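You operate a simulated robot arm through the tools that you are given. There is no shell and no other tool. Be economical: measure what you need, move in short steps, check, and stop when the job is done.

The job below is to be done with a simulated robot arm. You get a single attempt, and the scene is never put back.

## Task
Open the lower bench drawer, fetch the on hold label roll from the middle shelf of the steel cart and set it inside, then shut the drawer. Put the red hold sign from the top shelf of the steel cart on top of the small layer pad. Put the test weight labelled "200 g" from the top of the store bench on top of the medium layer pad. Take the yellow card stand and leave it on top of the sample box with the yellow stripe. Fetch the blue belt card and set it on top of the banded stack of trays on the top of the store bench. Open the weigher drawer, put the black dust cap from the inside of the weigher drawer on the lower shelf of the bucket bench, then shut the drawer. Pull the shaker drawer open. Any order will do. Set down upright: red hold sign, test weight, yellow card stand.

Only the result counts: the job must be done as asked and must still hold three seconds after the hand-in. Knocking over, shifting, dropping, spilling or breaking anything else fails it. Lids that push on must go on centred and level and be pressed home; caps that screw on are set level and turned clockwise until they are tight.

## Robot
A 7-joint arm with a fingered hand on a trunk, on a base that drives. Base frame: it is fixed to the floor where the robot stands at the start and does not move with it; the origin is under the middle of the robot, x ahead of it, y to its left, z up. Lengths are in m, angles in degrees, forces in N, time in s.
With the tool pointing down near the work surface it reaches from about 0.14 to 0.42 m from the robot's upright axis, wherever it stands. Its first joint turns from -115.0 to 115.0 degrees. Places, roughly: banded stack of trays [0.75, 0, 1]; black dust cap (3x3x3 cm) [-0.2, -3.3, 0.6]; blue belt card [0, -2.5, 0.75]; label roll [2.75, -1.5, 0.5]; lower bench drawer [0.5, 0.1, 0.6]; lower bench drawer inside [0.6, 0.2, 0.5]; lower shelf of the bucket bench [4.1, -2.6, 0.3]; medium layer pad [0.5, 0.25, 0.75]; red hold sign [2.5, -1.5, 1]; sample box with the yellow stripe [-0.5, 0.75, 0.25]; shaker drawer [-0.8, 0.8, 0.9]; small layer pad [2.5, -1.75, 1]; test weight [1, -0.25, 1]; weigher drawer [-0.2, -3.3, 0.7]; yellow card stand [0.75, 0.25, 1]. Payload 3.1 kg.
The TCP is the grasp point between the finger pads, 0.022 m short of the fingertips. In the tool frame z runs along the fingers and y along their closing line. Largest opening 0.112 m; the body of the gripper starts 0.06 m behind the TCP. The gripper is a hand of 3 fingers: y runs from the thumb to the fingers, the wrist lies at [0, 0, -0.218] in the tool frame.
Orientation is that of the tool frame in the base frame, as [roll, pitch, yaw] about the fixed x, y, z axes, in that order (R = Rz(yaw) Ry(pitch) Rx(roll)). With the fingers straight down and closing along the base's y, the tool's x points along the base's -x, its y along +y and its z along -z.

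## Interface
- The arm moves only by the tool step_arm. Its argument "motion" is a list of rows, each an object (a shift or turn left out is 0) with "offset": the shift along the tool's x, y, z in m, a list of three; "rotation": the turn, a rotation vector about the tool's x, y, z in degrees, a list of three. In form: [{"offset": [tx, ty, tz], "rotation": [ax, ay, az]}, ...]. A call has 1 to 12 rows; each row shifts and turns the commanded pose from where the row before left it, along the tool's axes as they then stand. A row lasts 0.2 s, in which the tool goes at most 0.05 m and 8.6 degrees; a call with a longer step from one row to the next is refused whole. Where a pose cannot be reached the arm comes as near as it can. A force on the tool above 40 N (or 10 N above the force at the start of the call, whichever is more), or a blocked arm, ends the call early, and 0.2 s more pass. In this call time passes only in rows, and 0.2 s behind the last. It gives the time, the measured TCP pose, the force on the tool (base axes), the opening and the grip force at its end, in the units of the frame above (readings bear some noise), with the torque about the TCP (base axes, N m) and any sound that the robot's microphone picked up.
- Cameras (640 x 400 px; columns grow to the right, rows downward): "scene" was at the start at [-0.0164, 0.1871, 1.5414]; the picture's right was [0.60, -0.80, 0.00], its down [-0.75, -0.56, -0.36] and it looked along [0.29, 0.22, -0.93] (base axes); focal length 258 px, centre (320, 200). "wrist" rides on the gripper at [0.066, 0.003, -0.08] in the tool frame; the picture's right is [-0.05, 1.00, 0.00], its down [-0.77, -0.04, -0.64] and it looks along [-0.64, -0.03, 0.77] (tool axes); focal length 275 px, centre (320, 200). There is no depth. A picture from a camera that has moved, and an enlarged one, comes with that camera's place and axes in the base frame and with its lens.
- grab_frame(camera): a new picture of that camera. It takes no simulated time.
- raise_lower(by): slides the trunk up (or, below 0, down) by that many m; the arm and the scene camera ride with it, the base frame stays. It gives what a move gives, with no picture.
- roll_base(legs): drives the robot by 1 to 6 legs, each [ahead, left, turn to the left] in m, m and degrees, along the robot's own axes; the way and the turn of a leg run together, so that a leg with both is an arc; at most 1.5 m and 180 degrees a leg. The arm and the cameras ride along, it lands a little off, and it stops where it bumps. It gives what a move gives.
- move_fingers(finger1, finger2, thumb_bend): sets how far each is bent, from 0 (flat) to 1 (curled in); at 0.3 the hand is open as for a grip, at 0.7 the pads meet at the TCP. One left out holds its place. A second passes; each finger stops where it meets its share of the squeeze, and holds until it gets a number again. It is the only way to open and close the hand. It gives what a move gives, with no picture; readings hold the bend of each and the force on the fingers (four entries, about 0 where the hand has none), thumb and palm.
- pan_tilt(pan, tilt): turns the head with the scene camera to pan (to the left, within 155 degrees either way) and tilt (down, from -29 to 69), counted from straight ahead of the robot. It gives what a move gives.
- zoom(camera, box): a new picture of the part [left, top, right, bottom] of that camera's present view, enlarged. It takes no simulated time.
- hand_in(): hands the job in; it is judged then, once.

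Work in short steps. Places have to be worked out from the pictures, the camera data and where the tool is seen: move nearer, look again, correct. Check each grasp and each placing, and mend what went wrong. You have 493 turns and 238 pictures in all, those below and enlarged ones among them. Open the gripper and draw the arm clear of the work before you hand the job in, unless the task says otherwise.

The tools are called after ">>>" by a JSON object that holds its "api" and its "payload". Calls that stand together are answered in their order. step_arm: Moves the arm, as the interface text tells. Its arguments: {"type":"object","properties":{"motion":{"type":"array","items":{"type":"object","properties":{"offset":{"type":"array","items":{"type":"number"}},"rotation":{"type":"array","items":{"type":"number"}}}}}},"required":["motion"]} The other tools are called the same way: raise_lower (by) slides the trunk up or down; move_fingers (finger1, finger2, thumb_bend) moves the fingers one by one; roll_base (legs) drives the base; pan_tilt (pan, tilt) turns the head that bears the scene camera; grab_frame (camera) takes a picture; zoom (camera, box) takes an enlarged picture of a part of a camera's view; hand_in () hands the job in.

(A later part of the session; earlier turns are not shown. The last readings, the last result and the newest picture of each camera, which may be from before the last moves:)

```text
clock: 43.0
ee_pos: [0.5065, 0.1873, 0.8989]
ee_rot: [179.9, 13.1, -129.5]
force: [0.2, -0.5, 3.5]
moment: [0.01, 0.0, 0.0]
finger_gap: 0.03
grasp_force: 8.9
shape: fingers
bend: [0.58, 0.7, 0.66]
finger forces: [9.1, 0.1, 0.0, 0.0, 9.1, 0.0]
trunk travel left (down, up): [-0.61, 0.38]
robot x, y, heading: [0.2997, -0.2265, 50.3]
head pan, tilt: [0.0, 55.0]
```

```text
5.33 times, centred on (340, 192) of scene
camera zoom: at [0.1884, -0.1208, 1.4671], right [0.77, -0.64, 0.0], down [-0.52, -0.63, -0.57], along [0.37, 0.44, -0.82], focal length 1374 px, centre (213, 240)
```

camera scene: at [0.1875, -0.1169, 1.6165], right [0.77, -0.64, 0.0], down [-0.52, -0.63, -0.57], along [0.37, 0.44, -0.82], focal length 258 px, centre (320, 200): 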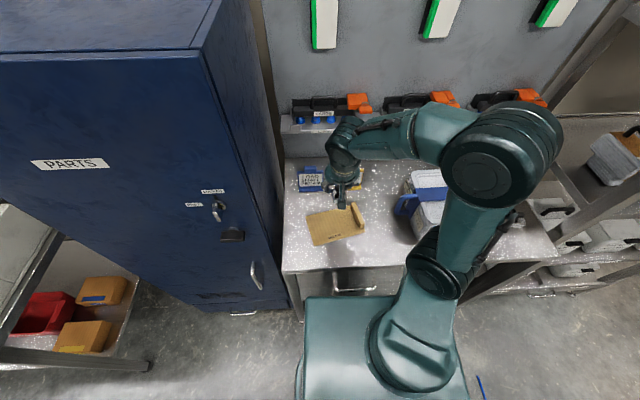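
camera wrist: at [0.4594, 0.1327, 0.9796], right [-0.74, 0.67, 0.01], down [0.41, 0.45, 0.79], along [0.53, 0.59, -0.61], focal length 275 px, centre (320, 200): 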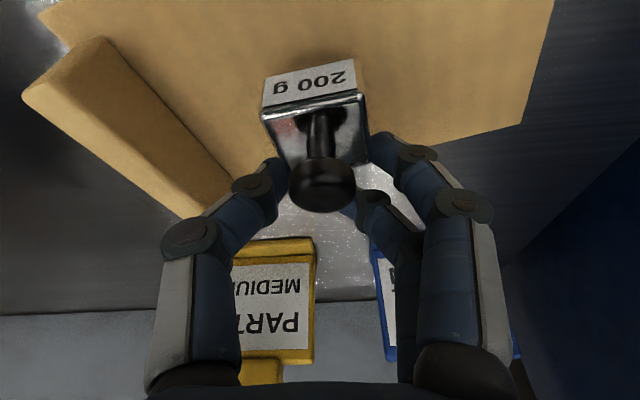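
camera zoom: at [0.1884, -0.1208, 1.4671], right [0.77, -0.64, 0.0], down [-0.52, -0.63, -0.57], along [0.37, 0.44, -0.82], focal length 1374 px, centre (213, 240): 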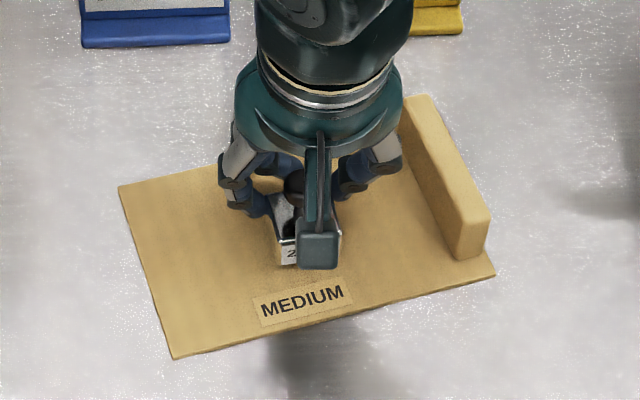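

Contact felt (force up). I release.

>>> {"api": "move_fingers", "payload": {"finger1": 0.3, "finger2": 0.3, "thumb_bend": 0.3}}

>>> {"api": "grab_frame", "payload": {"camera": "wrist"}}

>>> {"api": "zoom", "payload": {"camera": "scene", "box": [280, 155, 400, 230]}}

```text
clock: 44.0
ee_pos: [0.5072, 0.1881, 0.8992]
ee_rot: [-180.0, 13.0, -129.5]
force: [0.1, 0.5, -0.3]
moment: [-0.02, 0.03, -0.01]
finger_gap: 0.1106
grasp_force: 0.1
shape: fingers
bend: [0.3, 0.3, 0.3]
finger forces: [0.0, 0.1, 0.1, 0.0, 0.6, 0.0]
trunk travel left (down, up): [-0.61, 0.38]
robot x, y, heading: [0.2966, -0.2264, 50.6]
head pan, tilt: [0.0, 55.0]
```

```text
201 pictures are left
camera wrist: at [0.4529, 0.1256, 0.964], right [-0.74, 0.67, 0.01], down [0.41, 0.45, 0.79], along [0.53, 0.59, -0.61], focal length 275 px, centre (320, 200)
```

wrist: 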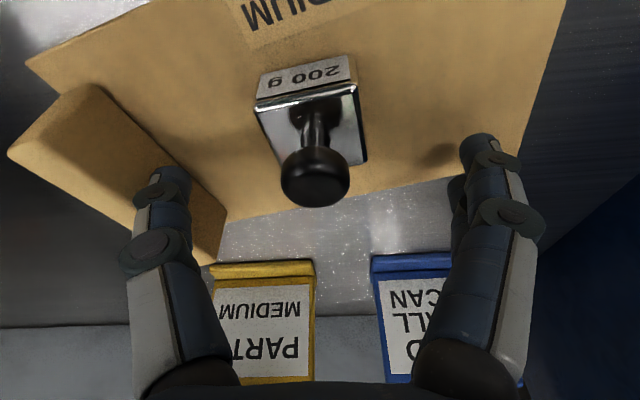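

```text
5.33 times, centred on (340, 192) of scene
camera zoom: at [0.1886, -0.12, 1.4669], right [0.77, -0.64, 0.0], down [-0.52, -0.63, -0.57], along [0.36, 0.44, -0.82], focal length 1374 px, centre (213, 240)
```

zoom: 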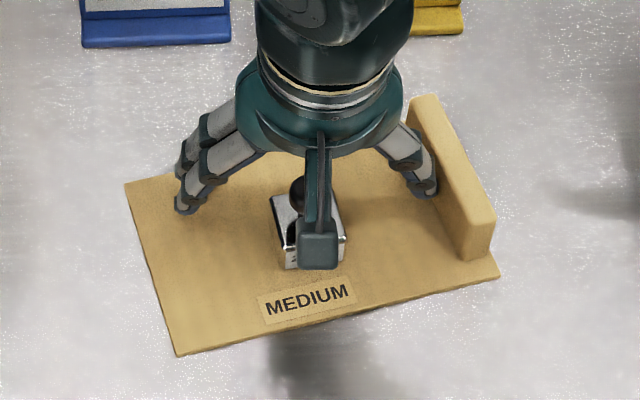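

The weight stands upright on the pad; the thumb just brushes the pad's lip. I close the thumb slightly before lifting straight up.

>>> {"api": "move_fingers", "payload": {"thumb_bend": 0.4}}

>>> {"api": "step_arm", "payload": {"motion": [{"offset": [-0.0067, 0, -0.0292]}, {"offset": [-0.009, 0, -0.039]}, {"offset": [-0.009, 0, -0.039]}, {"offset": [-0.009, 0, -0.039]}]}}

>>> {"api": "zoom", "payload": {"camera": "scene", "box": [240, 130, 400, 230]}}

```text
clock: 45.0
ee_pos: [0.5082, 0.1871, 0.8998]
ee_rot: [-180.0, 13.0, -129.6]
force: [-0.1, -0.5, 0.2]
moment: [-0.04, 0.0, 0.02]
finger_gap: 0.0978
grasp_force: 0.2
shape: fingers
bend: [0.3, 0.3, 0.4]
finger forces: [0.0, 0.1, 0.1, 0.0, 0.1, 0.0]
trunk travel left (down, up): [-0.61, 0.38]
robot x, y, heading: [0.303, -0.2279, 50.7]
head pan, tilt: [0.0, 55.0]
```

```text
clock: 46.0
ee_pos: [0.508, 0.1852, 1.0505]
ee_rot: [180.0, 13.1, -129.5]
force: [-0.2, 0.3, -0.7]
moment: [0.06, -0.01, 0.02]
finger_gap: 0.0978
grasp_force: 0.1
shape: fingers
bend: [0.3, 0.3, 0.4]
finger forces: [0.1, 0.0, 0.0, 0.0, 0.0, 0.1]
trunk travel left (down, up): [-0.61, 0.38]
robot x, y, heading: [0.2983, -0.2308, 50.4]
head pan, tilt: [0.0, 55.0]
```

```text
4.00 times, centred on (320, 180) of scene
camera zoom: at [0.1884, -0.1203, 1.4668], right [0.77, -0.64, 0.0], down [-0.52, -0.63, -0.57], along [0.37, 0.44, -0.82], focal length 1031 px, centre (320, 280)
```

zoom: 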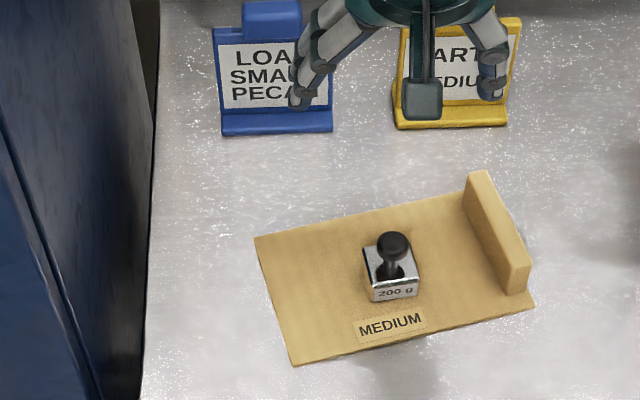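

Weight placed well. Now the yellow stand; I look at its shape with the wrist camera.

>>> {"api": "grab_frame", "payload": {"camera": "wrist"}}

```text
198 pictures are left
camera wrist: at [0.4539, 0.1238, 1.1146], right [-0.74, 0.67, 0.01], down [0.41, 0.45, 0.79], along [0.53, 0.59, -0.61], focal length 275 px, centre (320, 200)
```

wrist: 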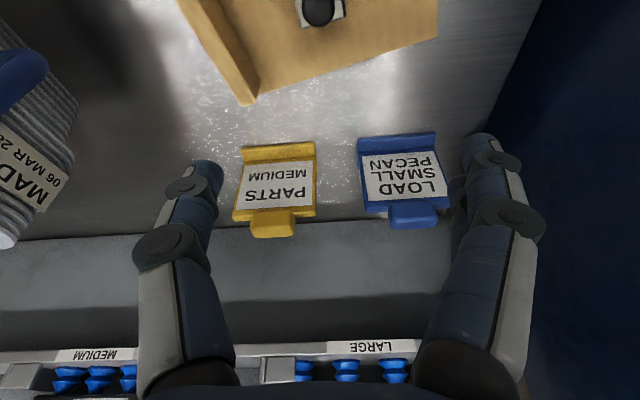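

I tilt the tool to 45°, shift right to the stand's line, open the thumb, and move forward above it.

>>> {"api": "move_fingers", "payload": {"thumb_bend": 0.3}}

>>> {"api": "step_arm", "payload": {"motion": [{"offset": [0, -0.015, 0], "rotation": [0, -8, 0]}, {"offset": [0, -0.015, 0], "rotation": [0, -8, 0]}, {"offset": [0, -0.015, 0], "rotation": [0, -8, 0]}, {"offset": [0, -0.015, 0], "rotation": [0, -8, 0]}, {"offset": [-0.03, 0, 0.03]}, {"offset": [-0.03, 0, 0.03]}]}}

>>> {"api": "grab_frame", "payload": {"camera": "wrist"}}

>>> {"api": "grab_frame", "payload": {"camera": "scene"}}

```text
clock: 47.0
ee_pos: [0.5073, 0.1859, 1.0496]
ee_rot: [-179.9, 13.0, -129.5]
force: [0.7, 0.8, -0.6]
moment: [-0.02, 0.01, -0.02]
finger_gap: 0.1111
grasp_force: 0.1
shape: fingers
bend: [0.3, 0.3, 0.3]
finger forces: [0.0, 0.0, 0.1, 0.0, 0.0, 0.1]
trunk travel left (down, up): [-0.61, 0.38]
robot x, y, heading: [0.2984, -0.2254, 50.5]
head pan, tilt: [0.0, 55.0]
```

```text
clock: 48.4
ee_pos: [0.6078, 0.2169, 1.0498]
ee_rot: [-179.9, 45.0, -129.4]
force: [0.1, -0.1, -0.1]
moment: [-0.01, 0.02, 0.01]
finger_gap: 0.1115
grasp_force: 0.0
shape: fingers
bend: [0.3, 0.3, 0.3]
finger forces: [0.0, 0.1, 0.1, 0.0, 0.0, 0.0]
trunk travel left (down, up): [-0.61, 0.38]
robot x, y, heading: [0.2989, -0.2312, 50.4]
head pan, tilt: [0.0, 55.0]
```

```text
197 pictures are left
camera wrist: at [0.5398, 0.1393, 1.0608], right [-0.75, 0.66, 0.03], down [0.09, 0.05, 0.99], along [0.65, 0.75, -0.1], focal length 275 px, centre (320, 200)
```

wrist: 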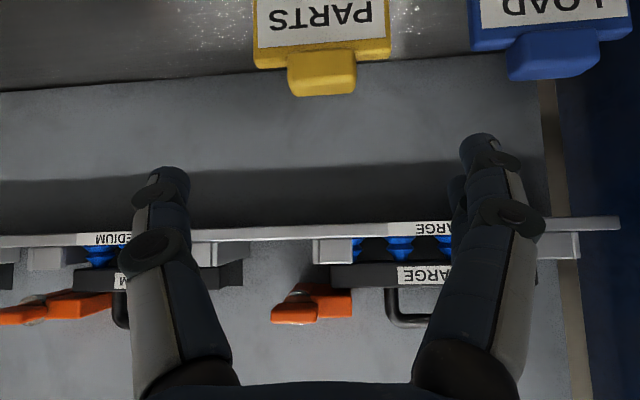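

```text
196 pictures are left
camera scene: at [0.1891, -0.1193, 1.4668], right [0.77, -0.64, 0.0], down [-0.52, -0.63, -0.57], along [0.36, 0.44, -0.82], focal length 258 px, centre (320, 200)
```

scene: 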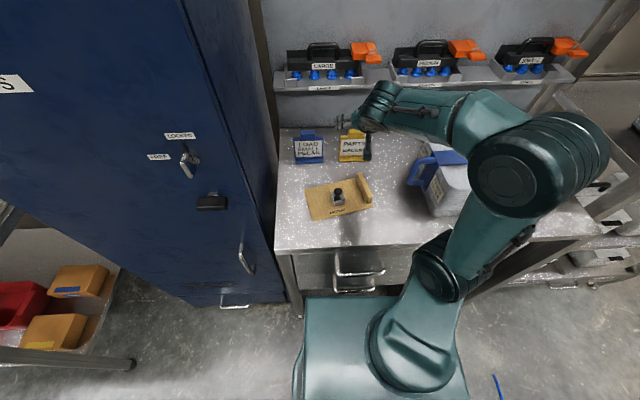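

The stand's panel is centred laterally; top edge about (0.65,0.27,0.95). I go forward 6 cm, then down.

>>> {"api": "step_arm", "payload": {"motion": [{"offset": [-0.0219, 0, 0.0219]}, {"offset": [-0.0219, 0, 0.0219]}, {"offset": [0.0177, 0, 0.0177]}, {"offset": [0.0177, 0, 0.0177]}, {"offset": [0.0177, 0, 0.0177]}]}}

>>> {"api": "grab_frame", "payload": {"camera": "wrist"}}

>>> {"api": "zoom", "payload": {"camera": "scene", "box": [280, 90, 440, 190]}}

```text
clock: 49.6
ee_pos: [0.6462, 0.2608, 0.9733]
ee_rot: [179.8, 45.0, -129.6]
force: [-0.1, -0.2, -0.2]
moment: [0.01, 0.04, 0.01]
finger_gap: 0.1112
grasp_force: 0.1
shape: fingers
bend: [0.3, 0.3, 0.3]
finger forces: [0.0, 0.1, 0.0, 0.0, 0.1, 0.0]
trunk travel left (down, up): [-0.61, 0.38]
robot x, y, heading: [0.3018, -0.2255, 50.4]
head pan, tilt: [0.0, 55.0]
```

```text
195 pictures are left
camera wrist: at [0.5776, 0.1821, 0.9849], right [-0.75, 0.66, 0.03], down [0.09, 0.05, 0.99], along [0.65, 0.75, -0.1], focal length 275 px, centre (320, 200)
```

wrist: 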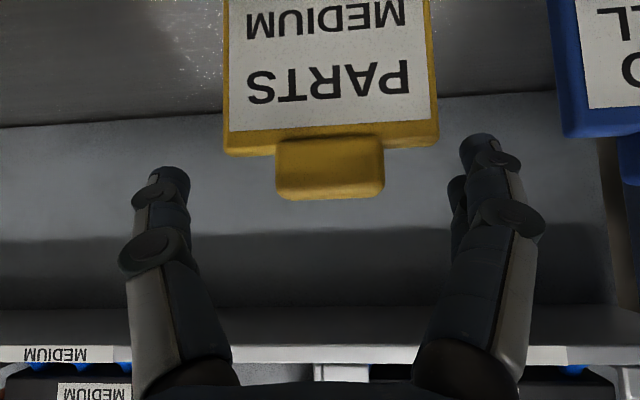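

```text
4.00 times, centred on (360, 140) of scene
camera zoom: at [0.189, -0.1199, 1.4669], right [0.77, -0.64, 0.0], down [-0.52, -0.63, -0.57], along [0.36, 0.44, -0.82], focal length 1031 px, centre (160, 440)
```

zoom: 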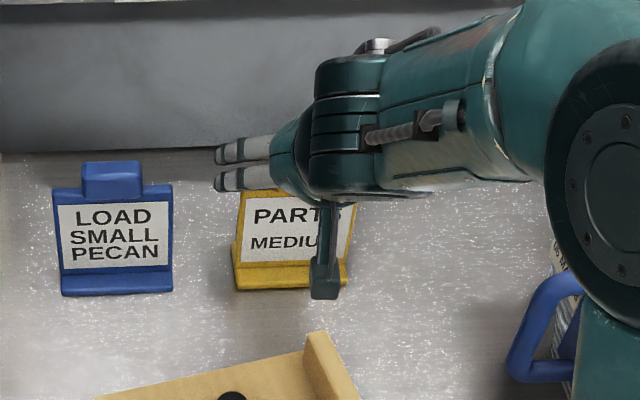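

Nearly aligned. I correct 4 mm left, 8 mm forward and go down 5.5 cm.

>>> {"api": "step_arm", "payload": {"motion": [{"offset": [-0.0057, 0.004, 0.0057]}, {"offset": [0.0127, 0, 0.0127]}, {"offset": [0.0127, 0, 0.0127]}, {"offset": [0.0127, 0, 0.0127]}]}}

>>> {"api": "grab_frame", "payload": {"camera": "wrist"}}

>>> {"api": "zoom", "payload": {"camera": "scene", "box": [280, 90, 440, 190]}}

```text
clock: 50.6
ee_pos: [0.6514, 0.2711, 0.9203]
ee_rot: [179.8, 45.0, -129.5]
force: [-0.6, 0.0, -0.4]
moment: [0.02, -0.03, -0.02]
finger_gap: 0.1111
grasp_force: 0.2
shape: fingers
bend: [0.3, 0.3, 0.3]
finger forces: [0.0, 0.1, 0.0, 0.1, 0.1, 0.1]
trunk travel left (down, up): [-0.61, 0.38]
robot x, y, heading: [0.3013, -0.23, 50.4]
head pan, tilt: [0.0, 55.0]
```

```text
193 pictures are left
camera wrist: at [0.5823, 0.1924, 0.9314], right [-0.75, 0.66, 0.03], down [0.09, 0.05, 0.99], along [0.66, 0.75, -0.1], focal length 275 px, centre (320, 200)
```

wrist: 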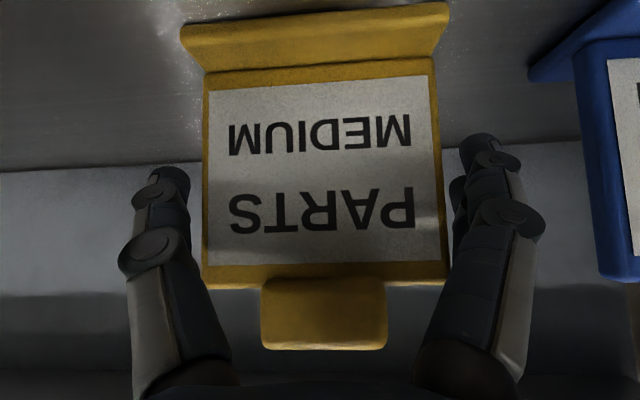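

```text
4.00 times, centred on (360, 140) of scene
camera zoom: at [0.189, -0.1202, 1.4669], right [0.77, -0.64, 0.0], down [-0.52, -0.63, -0.57], along [0.36, 0.44, -0.82], focal length 1031 px, centre (160, 440)
```

zoom: 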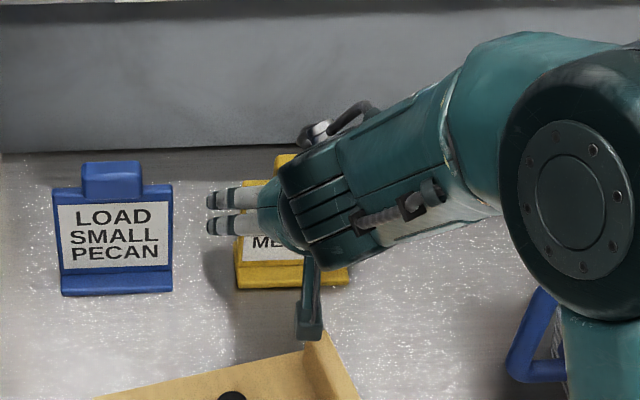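

The panel lies between the fingers. I close the hand.

>>> {"api": "move_fingers", "payload": {"finger1": 0.7, "finger2": 0.7, "thumb_bend": 0.7}}

>>> {"api": "step_arm", "payload": {"motion": [{"offset": [-0.0071, 0, -0.0071]}]}}

>>> {"api": "grab_frame", "payload": {"camera": "wrist"}}

```text
clock: 51.6
ee_pos: [0.6495, 0.271, 0.9195]
ee_rot: [-180.0, 45.0, -129.4]
force: [0.2, 0.4, -0.2]
moment: [-0.01, 0.0, -0.01]
finger_gap: 0.0859
grasp_force: 32.5
shape: fingers
bend: [0.42, 0.64, 0.58]
finger forces: [11.6, 20.6, 0.1, 0.1, 32.0, 0.0]
trunk travel left (down, up): [-0.61, 0.38]
robot x, y, heading: [0.2992, -0.2291, 50.4]
head pan, tilt: [0.0, 55.0]
```

```text
clock: 52.0
ee_pos: [0.6504, 0.2691, 0.9313]
ee_rot: [-180.0, 45.0, -129.5]
force: [-0.7, 0.2, -1.2]
moment: [0.0, 0.0, 0.03]
finger_gap: 0.0857
grasp_force: 31.9
shape: fingers
bend: [0.42, 0.64, 0.58]
finger forces: [11.6, 20.7, 0.1, 0.1, 32.0, 0.1]
trunk travel left (down, up): [-0.61, 0.38]
robot x, y, heading: [0.2976, -0.2321, 50.6]
head pan, tilt: [0.0, 55.0]
```

```text
191 pictures are left
camera wrist: at [0.5825, 0.1931, 0.9421], right [-0.75, 0.66, 0.03], down [0.09, 0.05, 0.99], along [0.66, 0.75, -0.1], focal length 275 px, centre (320, 200)
```

wrist: 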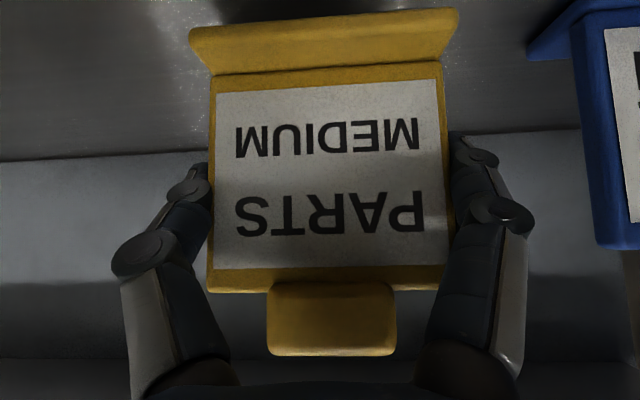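

Firm grip and the stand lifts rigidly. I raise, retract the tool, back away and drive left toward the shaker bench.

>>> {"api": "raise_lower", "payload": {"by": 0.15}}

>>> {"api": "step_arm", "payload": {"motion": [{"offset": [0.03, 0, -0.03]}, {"offset": [0.03, 0, -0.03]}, {"offset": [0.03, 0, -0.03]}, {"offset": [0.03, 0, -0.03]}]}}

>>> {"api": "roll_base", "payload": {"legs": [[-0.45, 0, 0], [0, 1.17, 0]]}}

>>> {"api": "pan_tilt", "payload": {"pan": 10, "tilt": 45}}

>>> {"api": "grab_frame", "payload": {"camera": "scene"}}

```text
clock: 53.7
ee_pos: [0.6511, 0.2712, 1.0808]
ee_rot: [-180.0, 45.0, -129.5]
force: [0.1, 0.5, -0.9]
moment: [-0.02, -0.02, 0.02]
finger_gap: 0.0855
grasp_force: 31.5
shape: fingers
bend: [0.42, 0.64, 0.58]
finger forces: [11.6, 20.7, 0.0, 0.1, 32.0, 0.1]
trunk travel left (down, up): [-0.76, 0.23]
robot x, y, heading: [0.2974, -0.2238, 50.5]
head pan, tilt: [0.0, 55.0]
```

```text
clock: 54.7
ee_pos: [0.5431, 0.1375, 1.0806]
ee_rot: [-180.0, 45.1, -129.6]
force: [0.3, 0.1, -0.5]
moment: [0.01, -0.01, -0.07]
finger_gap: 0.0853
grasp_force: 31.6
shape: fingers
bend: [0.42, 0.64, 0.58]
finger forces: [11.7, 20.4, 0.0, 0.0, 31.7, 0.0]
trunk travel left (down, up): [-0.76, 0.23]
robot x, y, heading: [0.3005, -0.2259, 50.4]
head pan, tilt: [0.0, 55.0]
```

```text
clock: 63.0
ee_pos: [-0.6331, 0.5341, 1.0812]
ee_rot: [-180.0, 45.0, -130.0]
force: [-0.7, -0.4, -0.5]
moment: [0.03, -0.02, -0.01]
finger_gap: 0.0856
grasp_force: 31.9
shape: fingers
bend: [0.42, 0.64, 0.58]
finger forces: [11.6, 20.4, 0.1, 0.0, 31.7, 0.0]
trunk travel left (down, up): [-0.76, 0.23]
robot x, y, heading: [-0.8767, 0.172, 50.2]
head pan, tilt: [0.0, 55.0]
```

```text
clock: 63.7
ee_pos: [-0.6329, 0.5331, 1.0817]
ee_rot: [180.0, 44.9, -129.9]
force: [-0.4, 0.0, -1.0]
moment: [0.0, -0.06, 0.0]
finger_gap: 0.0855
grasp_force: 31.8
shape: fingers
bend: [0.42, 0.64, 0.58]
finger forces: [11.8, 20.4, 0.0, 0.0, 31.7, 0.1]
trunk travel left (down, up): [-0.76, 0.23]
robot x, y, heading: [-0.8762, 0.1693, 50.0]
head pan, tilt: [10.0, 45.0]
```

```text
190 pictures are left
camera scene: at [-0.9952, 0.2921, 1.6303], right [0.87, -0.5, 0.0], down [-0.35, -0.61, -0.71], along [0.35, 0.61, -0.71], focal length 258 px, centre (320, 200)
```

scene: 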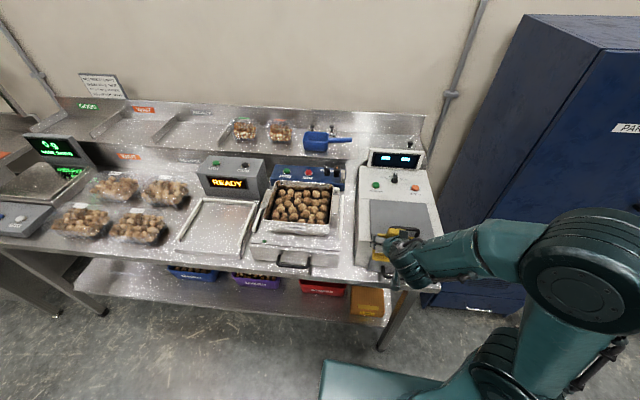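

The yellow box is at the right end of the lower shelf. I back up 0.1 m and lower the trunk to look under the bench.

>>> {"api": "roll_base", "payload": {"legs": [[-0.1, 0, 0]]}}

>>> {"api": "raise_lower", "payload": {"by": -0.6}}

>>> {"api": "pan_tilt", "payload": {"pan": 0, "tilt": 50}}

>>> {"api": "grab_frame", "payload": {"camera": "scene"}}

>>> {"api": "grab_frame", "payload": {"camera": "wrist"}}

```text
clock: 64.8
ee_pos: [-0.6958, 0.4565, 1.0821]
ee_rot: [180.0, 45.0, -130.1]
force: [0.0, -0.4, -1.5]
moment: [-0.05, 0.0, 0.01]
finger_gap: 0.0855
grasp_force: 31.1
shape: fingers
bend: [0.42, 0.64, 0.58]
finger forces: [11.7, 20.3, 0.0, 0.0, 31.8, 0.0]
trunk travel left (down, up): [-0.76, 0.23]
robot x, y, heading: [-0.9389, 0.0938, 49.7]
head pan, tilt: [10.0, 45.0]
```

```text
refused: -0.6 is not a number from -0.4 to 0.4
```

```text
clock: 65.5
ee_pos: [-0.6953, 0.4578, 1.0819]
ee_rot: [180.0, 45.0, -130.1]
force: [0.0, 1.1, 0.0]
moment: [-0.05, -0.02, -0.02]
finger_gap: 0.0856
grasp_force: 31.5
shape: fingers
bend: [0.42, 0.64, 0.58]
finger forces: [11.7, 20.3, 0.0, 0.0, 31.7, 0.0]
trunk travel left (down, up): [-0.76, 0.23]
robot x, y, heading: [-0.9424, 0.0947, 50.0]
head pan, tilt: [0.0, 50.0]
```

```text
189 pictures are left
camera scene: at [-1.0501, 0.2053, 1.6234], right [0.77, -0.64, 0.0], down [-0.49, -0.59, -0.64], along [0.41, 0.49, -0.77], focal length 258 px, centre (320, 200)
```

scene: 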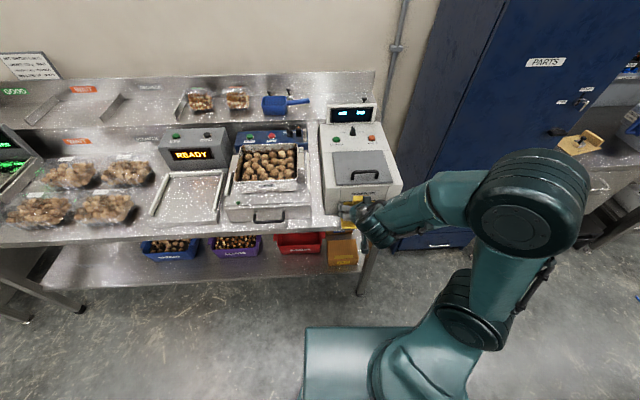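

```text
188 pictures are left
camera wrist: at [-0.7647, 0.3798, 1.0921], right [-0.74, 0.67, 0.03], down [0.09, 0.05, 0.99], along [0.66, 0.74, -0.1], focal length 275 px, centre (320, 200)
```

wrist: 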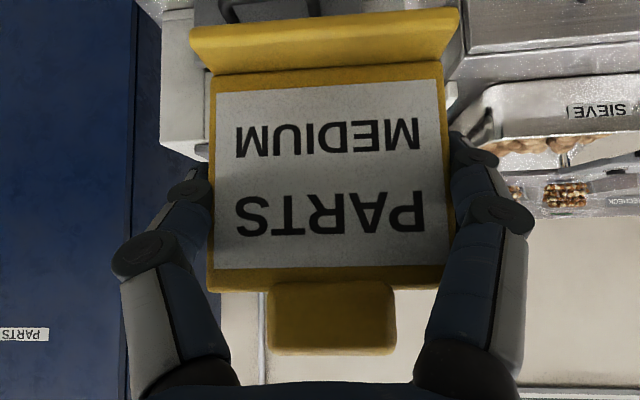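

Lowering in two moves.

>>> {"api": "raise_lower", "payload": {"by": -0.3}}

>>> {"api": "raise_lower", "payload": {"by": -0.3}}

>>> {"api": "grab_frame", "payload": {"camera": "scene"}}

>>> {"api": "grab_frame", "payload": {"camera": "wrist"}}

```text
clock: 68.5
ee_pos: [-0.6959, 0.4566, 0.7797]
ee_rot: [180.0, 45.0, -130.0]
force: [-0.3, -0.3, -1.9]
moment: [0.02, 0.0, 0.01]
finger_gap: 0.0856
grasp_force: 31.6
shape: fingers
bend: [0.42, 0.64, 0.58]
finger forces: [11.7, 20.4, 0.0, 0.0, 31.8, 0.0]
trunk travel left (down, up): [-0.46, 0.53]
robot x, y, heading: [-0.9422, 0.0922, 50.1]
head pan, tilt: [0.0, 50.0]
```

```text
clock: 71.5
ee_pos: [-0.6951, 0.4572, 0.4805]
ee_rot: [180.0, 45.0, -130.2]
force: [0.4, 0.5, -0.5]
moment: [0.0, 0.0, 0.01]
finger_gap: 0.0853
grasp_force: 32.8
shape: fingers
bend: [0.42, 0.64, 0.58]
finger forces: [11.9, 20.3, 0.0, 0.0, 31.7, 0.0]
trunk travel left (down, up): [-0.16, 0.83]
robot x, y, heading: [-0.9439, 0.093, 49.8]
head pan, tilt: [0.0, 50.0]
```

```text
187 pictures are left
camera scene: at [-1.0502, 0.205, 1.0234], right [0.77, -0.64, 0.0], down [-0.49, -0.59, -0.64], along [0.41, 0.49, -0.77], focal length 258 px, centre (320, 200)
```

scene: 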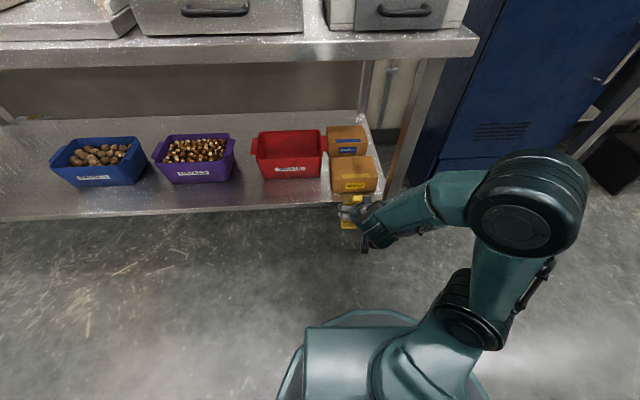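

```text
186 pictures are left
camera wrist: at [-0.7648, 0.3796, 0.4921], right [-0.74, 0.67, 0.03], down [0.09, 0.05, 0.99], along [0.66, 0.74, -0.1], focal length 275 px, centre (320, 200)
```

wrist: 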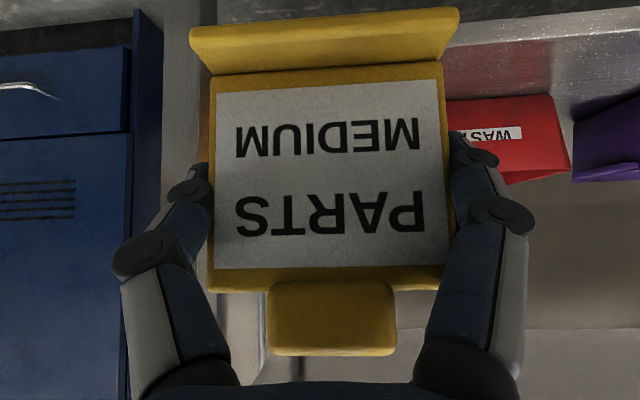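

Good view under the bench. I zoom in on the two sample boxes.

>>> {"api": "zoom", "payload": {"camera": "scene", "box": [300, 115, 420, 190]}}

```text
5.33 times, centred on (360, 152) of scene
camera zoom: at [-1.0502, 0.205, 1.0234], right [0.77, -0.64, 0.0], down [-0.49, -0.59, -0.64], along [0.41, 0.49, -0.77], focal length 1374 px, centre (107, 453)
```

zoom: 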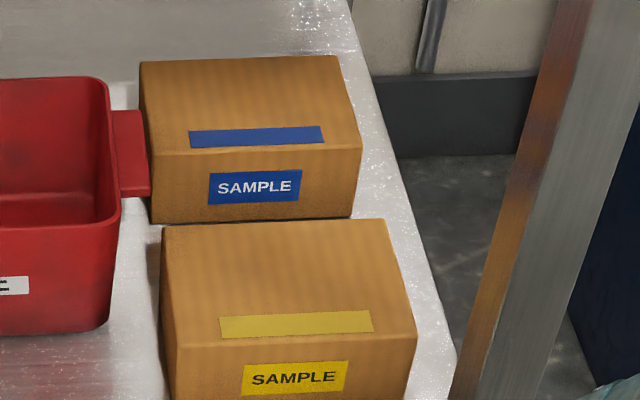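

Box top centre ≈(-0.49,0.68), z≈0.35. I drive forward 0.2 m with the stand held above it, then look.

>>> {"api": "roll_base", "payload": {"legs": [[0.2, 0, 0]]}}

>>> {"api": "zoom", "payload": {"camera": "scene", "box": [240, 80, 560, 280]}}

>>> {"api": "grab_frame", "payload": {"camera": "wrist"}}

```text
clock: 73.1
ee_pos: [-0.5681, 0.6095, 0.481]
ee_rot: [180.0, 44.9, -130.2]
force: [-0.2, 0.3, 0.2]
moment: [0.02, -0.03, 0.0]
finger_gap: 0.0854
grasp_force: 31.8
shape: fingers
bend: [0.42, 0.64, 0.58]
finger forces: [11.7, 20.3, 0.0, 0.0, 31.8, 0.0]
trunk travel left (down, up): [-0.16, 0.83]
robot x, y, heading: [-0.8162, 0.245, 50.0]
head pan, tilt: [0.0, 50.0]
```

```text
2.00 times, centred on (400, 180) of scene
camera zoom: at [-0.9222, 0.357, 1.0234], right [0.77, -0.64, 0.0], down [-0.49, -0.59, -0.64], along [0.41, 0.49, -0.77], focal length 515 px, centre (160, 240)
```

zoom: 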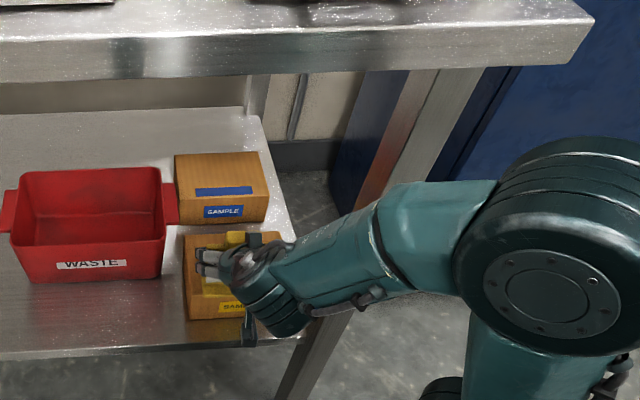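

```text
183 pictures are left
camera wrist: at [-0.6369, 0.5317, 0.4921], right [-0.74, 0.67, 0.03], down [0.09, 0.05, 0.99], along [0.66, 0.74, -0.1], focal length 275 px, centre (320, 200)
```

wrist: 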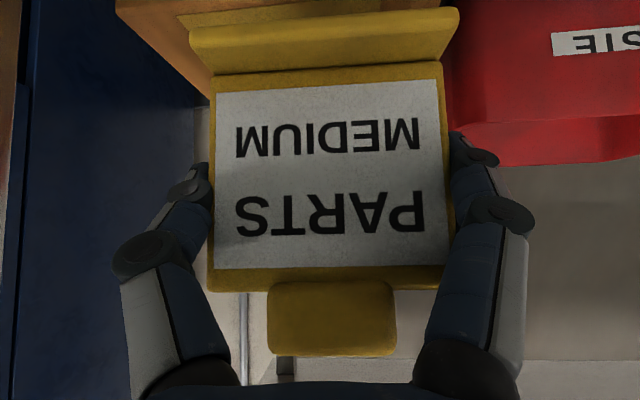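

The remaining offset is 0.10 m forward and 0.014 m right; I advance the arm.

>>> {"api": "step_arm", "payload": {"motion": [{"offset": [-0.0236, -0.005, 0.0236]}, {"offset": [-0.0236, -0.005, 0.0236]}, {"offset": [-0.0236, -0.004, 0.0236]}]}}

>>> {"api": "zoom", "payload": {"camera": "scene", "box": [280, 140, 440, 240]}}

>>> {"api": "grab_frame", "payload": {"camera": "wrist"}}

```text
clock: 73.9
ee_pos: [-0.4931, 0.6789, 0.4818]
ee_rot: [179.8, 45.1, -130.1]
force: [0.3, -0.4, -0.9]
moment: [0.01, -0.01, -0.01]
finger_gap: 0.0852
grasp_force: 31.5
shape: fingers
bend: [0.42, 0.64, 0.59]
finger forces: [11.8, 20.0, 0.0, 0.1, 31.5, 0.0]
trunk travel left (down, up): [-0.16, 0.83]
robot x, y, heading: [-0.8158, 0.246, 49.8]
head pan, tilt: [0.0, 50.0]
```

```text
4.00 times, centred on (360, 190) of scene
camera zoom: at [-0.9222, 0.357, 1.0234], right [0.77, -0.64, 0.0], down [-0.49, -0.59, -0.64], along [0.41, 0.49, -0.77], focal length 1031 px, centre (160, 240)
```

zoom: 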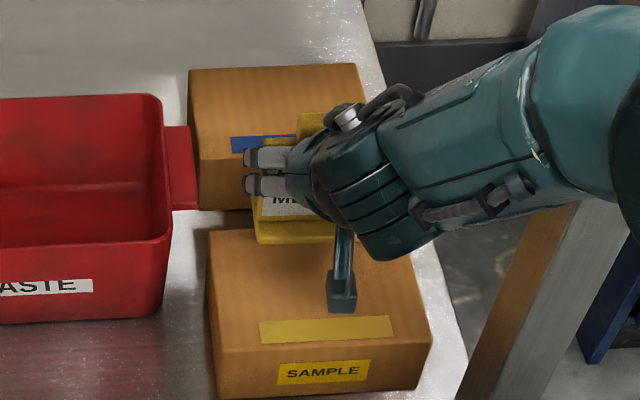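

```text
181 pictures are left
camera wrist: at [-0.5615, 0.6005, 0.4919], right [-0.74, 0.67, 0.03], down [0.09, 0.05, 0.99], along [0.66, 0.74, -0.1], focal length 275 px, centre (320, 200)
```

wrist: 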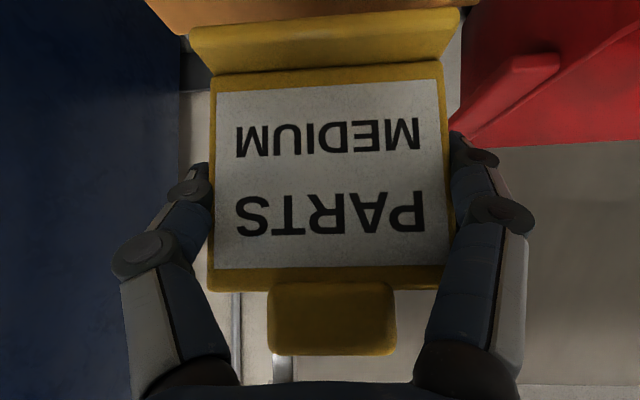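

The stand is slightly too far back on the box. I pull back 3.5 cm and lower in small steps.

>>> {"api": "step_arm", "payload": {"motion": [{"offset": [0.0247, 0, -0.0247]}, {"offset": [0.0141, 0, 0.0141]}]}}

>>> {"api": "zoom", "payload": {"camera": "scene", "box": [280, 140, 440, 240]}}

```text
clock: 74.5
ee_pos: [-0.5143, 0.6499, 0.4616]
ee_rot: [180.0, 45.0, -130.0]
force: [-0.7, 0.6, -1.8]
moment: [0.0, -0.02, 0.0]
finger_gap: 0.0852
grasp_force: 31.9
shape: fingers
bend: [0.42, 0.65, 0.59]
finger forces: [11.8, 20.0, 0.0, 0.0, 31.5, 0.0]
trunk travel left (down, up): [-0.16, 0.83]
robot x, y, heading: [-0.8136, 0.2458, 49.8]
head pan, tilt: [0.0, 50.0]
```

```text
4.00 times, centred on (360, 190) of scene
camera zoom: at [-0.9222, 0.357, 1.0234], right [0.77, -0.64, 0.0], down [-0.49, -0.59, -0.64], along [0.41, 0.49, -0.77], focal length 1031 px, centre (160, 240)
```

zoom: 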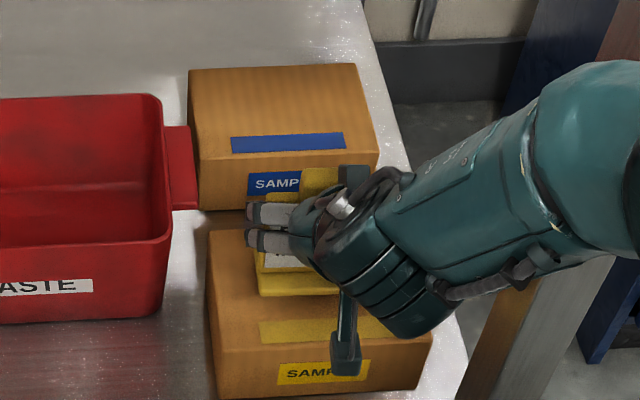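

Base of the stand is now over the mid of the box top. I lower in 1 cm steps watching the force.

>>> {"api": "step_arm", "payload": {"motion": [{"offset": [0.0071, 0, 0.0071]}]}}

>>> {"api": "step_arm", "payload": {"motion": [{"offset": [0.005, 0, 0.005]}]}}

>>> {"api": "zoom", "payload": {"camera": "scene", "box": [280, 140, 440, 240]}}

```text
clock: 74.9
ee_pos: [-0.5153, 0.6508, 0.4528]
ee_rot: [179.9, 45.1, -130.0]
force: [0.4, 0.0, -1.2]
moment: [-0.03, 0.01, 0.02]
finger_gap: 0.0853
grasp_force: 31.9
shape: fingers
bend: [0.42, 0.65, 0.59]
finger forces: [11.7, 19.8, 0.0, 0.0, 31.5, 0.1]
trunk travel left (down, up): [-0.16, 0.83]
robot x, y, heading: [-0.813, 0.2453, 50.0]
head pan, tilt: [0.0, 50.0]
```

```text
clock: 75.3
ee_pos: [-0.5153, 0.6517, 0.444]
ee_rot: [179.9, 45.1, -130.1]
force: [0.2, -1.2, 1.1]
moment: [-0.08, -0.05, 0.02]
finger_gap: 0.0853
grasp_force: 31.3
shape: fingers
bend: [0.42, 0.64, 0.59]
finger forces: [11.6, 20.4, 0.0, 0.0, 31.7, 0.0]
trunk travel left (down, up): [-0.16, 0.83]
robot x, y, heading: [-0.8136, 0.2464, 49.7]
head pan, tilt: [0.0, 50.0]
```

```text
4.00 times, centred on (360, 190) of scene
camera zoom: at [-0.9224, 0.3569, 1.0235], right [0.77, -0.64, 0.0], down [-0.49, -0.59, -0.64], along [0.41, 0.49, -0.77], focal length 1031 px, centre (160, 240)
```

zoom: 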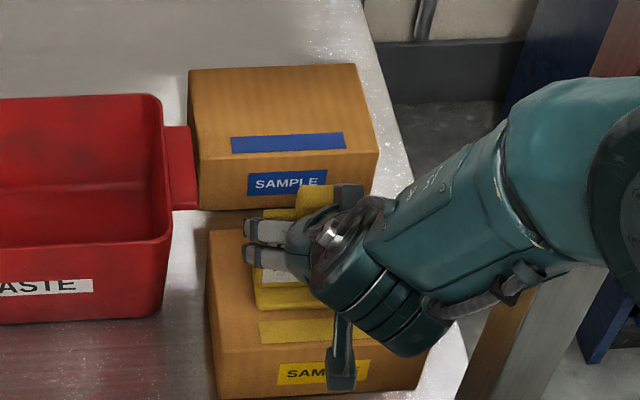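

Contact begins. I press 2 mm more and check.

>>> {"api": "step_arm", "payload": {"motion": [{"offset": [0.0014, 0, 0.0014]}]}}

```text
clock: 75.7
ee_pos: [-0.5152, 0.6499, 0.4438]
ee_rot: [179.9, 45.2, -130.1]
force: [1.3, 1.4, 10.3]
moment: [-0.16, -0.06, 0.01]
finger_gap: 0.0853
grasp_force: 31.7
shape: fingers
bend: [0.42, 0.64, 0.59]
finger forces: [11.5, 20.4, 0.0, 0.1, 31.1, 0.0]
trunk travel left (down, up): [-0.16, 0.83]
robot x, y, heading: [-0.8158, 0.2446, 50.1]
head pan, tilt: [0.0, 50.0]
```

Firmly seated. I open the hand.

>>> {"api": "move_fingers", "payload": {"finger1": 0.3, "finger2": 0.3, "thumb_bend": 0.3}}

>>> {"api": "grab_frame", "payload": {"camera": "wrist"}}

```text
clock: 76.7
ee_pos: [-0.5157, 0.6499, 0.4422]
ee_rot: [-180.0, 45.0, -130.1]
force: [0.2, -0.2, 0.6]
moment: [-0.02, -0.01, -0.01]
finger_gap: 0.111
grasp_force: 0.2
shape: fingers
bend: [0.3, 0.3, 0.3]
finger forces: [0.0, 0.0, 0.0, 0.0, 0.1, 0.0]
trunk travel left (down, up): [-0.16, 0.83]
robot x, y, heading: [-0.8144, 0.2455, 50.0]
head pan, tilt: [0.0, 50.0]
```

```text
178 pictures are left
camera wrist: at [-0.5842, 0.5725, 0.4529], right [-0.74, 0.67, 0.03], down [0.09, 0.05, 0.99], along [0.66, 0.74, -0.1], focal length 275 px, centre (320, 200)
```

wrist: 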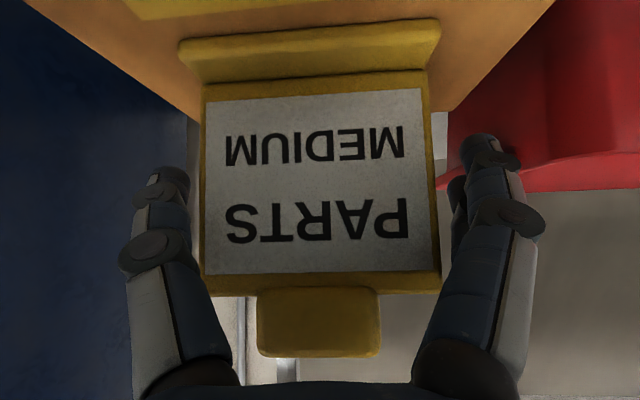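

Stand sits on the box. I withdraw along the tool axis.

>>> {"api": "step_arm", "payload": {"motion": [{"offset": [0.01, 0, -0.025]}, {"offset": [0.02, 0, -0.04]}, {"offset": [0.03, 0, -0.03]}, {"offset": [0.03, 0, -0.03]}]}}

>>> {"api": "zoom", "payload": {"camera": "scene", "box": [280, 140, 440, 240]}}

```text
clock: 77.7
ee_pos: [-0.6139, 0.5348, 0.4645]
ee_rot: [180.0, 44.9, -130.1]
force: [0.4, -0.7, 0.0]
moment: [0.01, 0.0, -0.01]
finger_gap: 0.1112
grasp_force: 0.1
shape: fingers
bend: [0.3, 0.3, 0.3]
finger forces: [0.0, 0.0, 0.0, 0.0, 0.0, 0.0]
trunk travel left (down, up): [-0.16, 0.83]
robot x, y, heading: [-0.8164, 0.2428, 50.0]
head pan, tilt: [0.0, 50.0]
```

```text
4.00 times, centred on (360, 190) of scene
camera zoom: at [-0.9221, 0.3571, 1.0234], right [0.77, -0.64, 0.0], down [-0.49, -0.59, -0.64], along [0.41, 0.49, -0.77], focal length 1031 px, centre (160, 240)
```

zoom: 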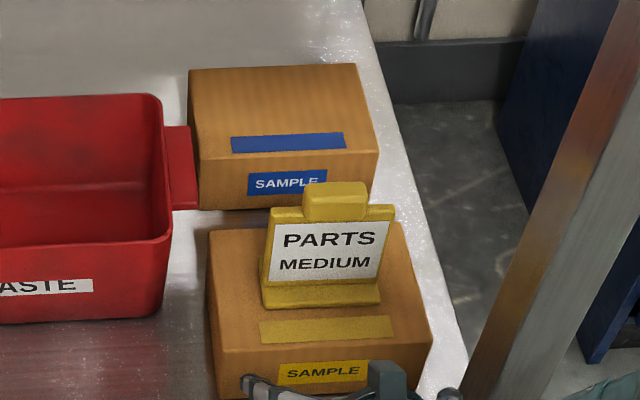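

The stand is set. Now the shaker drawer: I back off, raise the trunk and drive left to face its handle near (-0.85,0.73,0.89).

>>> {"api": "roll_base", "payload": {"legs": [[-0.2, 0, 0], [0, 0.33, 0]]}}

>>> {"api": "raise_lower", "payload": {"by": 0.4}}

>>> {"api": "raise_lower", "payload": {"by": 0.2}}

>>> {"api": "pan_tilt", "payload": {"pan": 0, "tilt": 45}}

>>> {"api": "grab_frame", "payload": {"camera": "scene"}}

>>> {"api": "grab_frame", "payload": {"camera": "wrist"}}

```text
clock: 81.1
ee_pos: [-0.9894, 0.5957, 0.4651]
ee_rot: [180.0, 45.0, -130.2]
force: [-0.6, -0.1, -0.3]
moment: [-0.02, 0.0, 0.01]
finger_gap: 0.1111
grasp_force: 0.0
shape: fingers
bend: [0.3, 0.3, 0.3]
finger forces: [0.1, 0.1, 0.0, 0.1, 0.1, 0.0]
trunk travel left (down, up): [-0.16, 0.83]
robot x, y, heading: [-1.1953, 0.307, 49.6]
head pan, tilt: [0.0, 50.0]
```

```text
clock: 84.9
ee_pos: [-0.9892, 0.596, 0.8653]
ee_rot: [-180.0, 45.0, -130.4]
force: [-0.6, 0.3, -0.3]
moment: [0.02, -0.01, -0.01]
finger_gap: 0.1112
grasp_force: 0.0
shape: fingers
bend: [0.3, 0.3, 0.3]
finger forces: [0.0, 0.0, 0.0, 0.0, 0.1, 0.1]
trunk travel left (down, up): [-0.56, 0.43]
robot x, y, heading: [-1.1901, 0.3084, 49.7]
head pan, tilt: [0.0, 50.0]
```

```text
clock: 87.1
ee_pos: [-0.9899, 0.5952, 1.0656]
ee_rot: [180.0, 45.0, -130.3]
force: [0.1, -0.6, 0.6]
moment: [0.03, 0.01, 0.02]
finger_gap: 0.1113
grasp_force: 0.1
shape: fingers
bend: [0.3, 0.3, 0.3]
finger forces: [0.0, 0.0, 0.0, 0.1, 0.0, 0.0]
trunk travel left (down, up): [-0.76, 0.23]
robot x, y, heading: [-1.1921, 0.3061, 49.7]
head pan, tilt: [0.0, 50.0]
```

```text
clock: 87.7
ee_pos: [-0.9895, 0.5964, 1.0649]
ee_rot: [-180.0, 45.0, -130.2]
force: [0.0, -0.2, -0.7]
moment: [-0.01, -0.01, -0.02]
finger_gap: 0.1115
grasp_force: 0.0
shape: fingers
bend: [0.3, 0.3, 0.3]
finger forces: [0.0, 0.0, 0.0, 0.1, 0.1, 0.0]
trunk travel left (down, up): [-0.76, 0.23]
robot x, y, heading: [-1.1888, 0.31, 49.6]
head pan, tilt: [0.0, 45.0]
```

```text
176 pictures are left
camera scene: at [-1.2962, 0.4222, 1.6303], right [0.76, -0.65, 0.0], down [-0.46, -0.54, -0.71], along [0.46, 0.54, -0.71], focal length 258 px, centre (320, 200)
```

scene: 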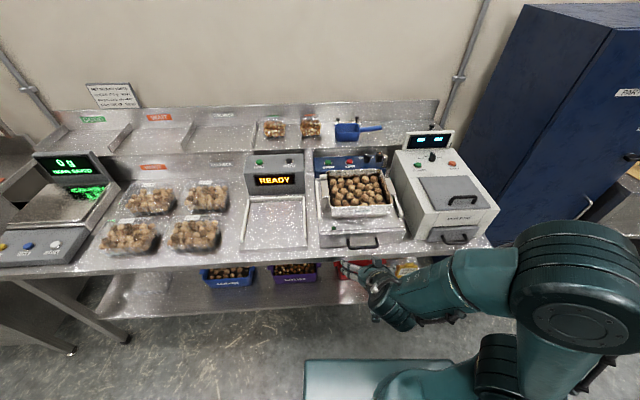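

```text
175 pictures are left
camera wrist: at [-1.0586, 0.5188, 1.0765], right [-0.74, 0.67, 0.03], down [0.09, 0.05, 0.99], along [0.67, 0.74, -0.1], focal length 275 px, centre (320, 200)
```

wrist: 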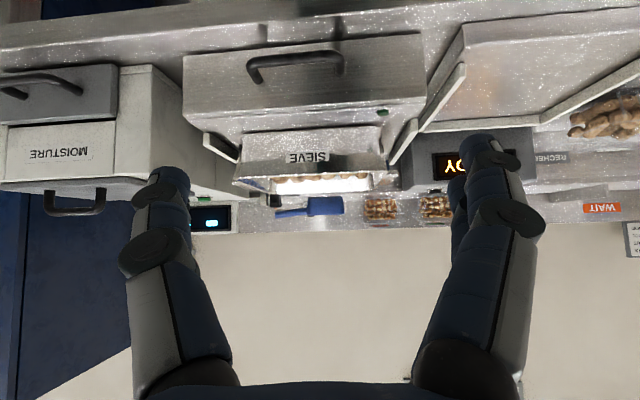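

Two machines have front drawers: SIEVE and MOISTURE. I zoom to read any labels.

>>> {"api": "zoom", "payload": {"camera": "scene", "box": [300, 130, 508, 260]}}

>>> {"api": "zoom", "payload": {"camera": "wrist", "box": [170, 20, 410, 170]}}

```text
3.08 times, centred on (404, 195) of scene
camera zoom: at [-1.2962, 0.4222, 1.6303], right [0.76, -0.65, 0.0], down [-0.46, -0.54, -0.71], along [0.46, 0.54, -0.71], focal length 793 px, centre (62, 215)
```

zoom: 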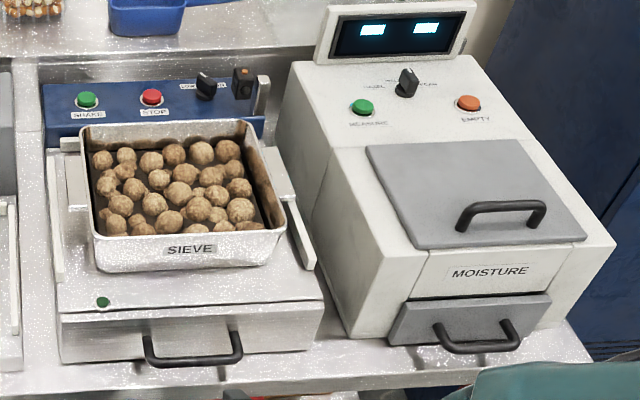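

```text
2.67 times, centred on (290, 95) of wrist
camera zoom: at [-1.0586, 0.5188, 1.0765], right [-0.74, 0.67, 0.03], down [0.09, 0.05, 0.99], along [0.67, 0.74, -0.1], focal length 734 px, centre (400, 480)
```

zoom: 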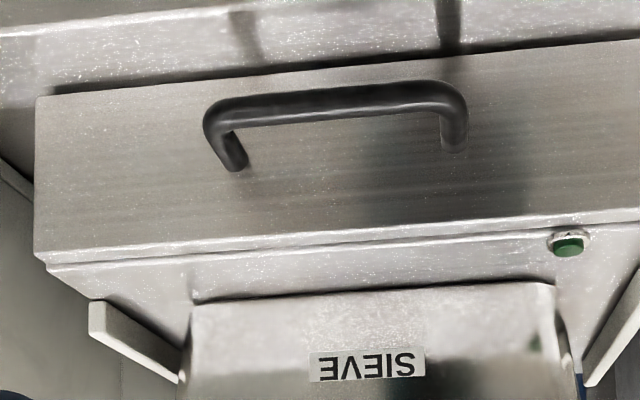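

The shaker (SHAKE/STOP, SIEVE) drawer handle bar is at about (-0.855,0.713,0.892). I point the tool down and turn it 90° so the fingers can pinch the bar front-to-back.

>>> {"api": "step_arm", "payload": {"motion": [{"rotation": [0, 8, 0]}, {"rotation": [0, 8, 0]}, {"rotation": [0, 8, 0]}, {"rotation": [0, 8, 0]}, {"rotation": [0, 8, 0]}, {"rotation": [0, 5, 0]}]}}

>>> {"api": "step_arm", "payload": {"motion": [{"rotation": [0, 0, 8.2]}, {"rotation": [0, 0, 8.2]}, {"rotation": [0, 0, 8.2]}, {"rotation": [0, 0, 8.2]}, {"rotation": [0, 0, 8.2]}, {"rotation": [0, 0, 8.2]}, {"rotation": [0, 0, 8.2]}, {"rotation": [0, 0, 8.2]}, {"rotation": [0, 0, 8.2]}, {"rotation": [0, 0, 8.2]}, {"rotation": [0, 0, 8.0]}]}}

```text
clock: 89.1
ee_pos: [-0.9895, 0.5967, 1.0656]
ee_rot: [179.9, -0.2, -130.2]
force: [-0.5, 0.1, 0.3]
moment: [0.04, 0.0, -0.01]
finger_gap: 0.1113
grasp_force: 0.0
shape: fingers
bend: [0.3, 0.3, 0.3]
finger forces: [0.0, 0.0, 0.0, 0.0, 0.0, 0.1]
trunk travel left (down, up): [-0.76, 0.23]
robot x, y, heading: [-1.1919, 0.3092, 49.9]
head pan, tilt: [0.0, 45.0]
```

```text
clock: 91.5
ee_pos: [-0.9898, 0.5956, 1.0652]
ee_rot: [180.0, -0.1, 139.6]
force: [0.0, -0.1, 0.3]
moment: [-0.02, -0.01, 0.0]
finger_gap: 0.1113
grasp_force: 0.0
shape: fingers
bend: [0.3, 0.3, 0.3]
finger forces: [0.1, 0.0, 0.0, 0.0, 0.0, 0.0]
trunk travel left (down, up): [-0.76, 0.23]
robot x, y, heading: [-1.192, 0.3052, 50.0]
head pan, tilt: [0.0, 45.0]
```

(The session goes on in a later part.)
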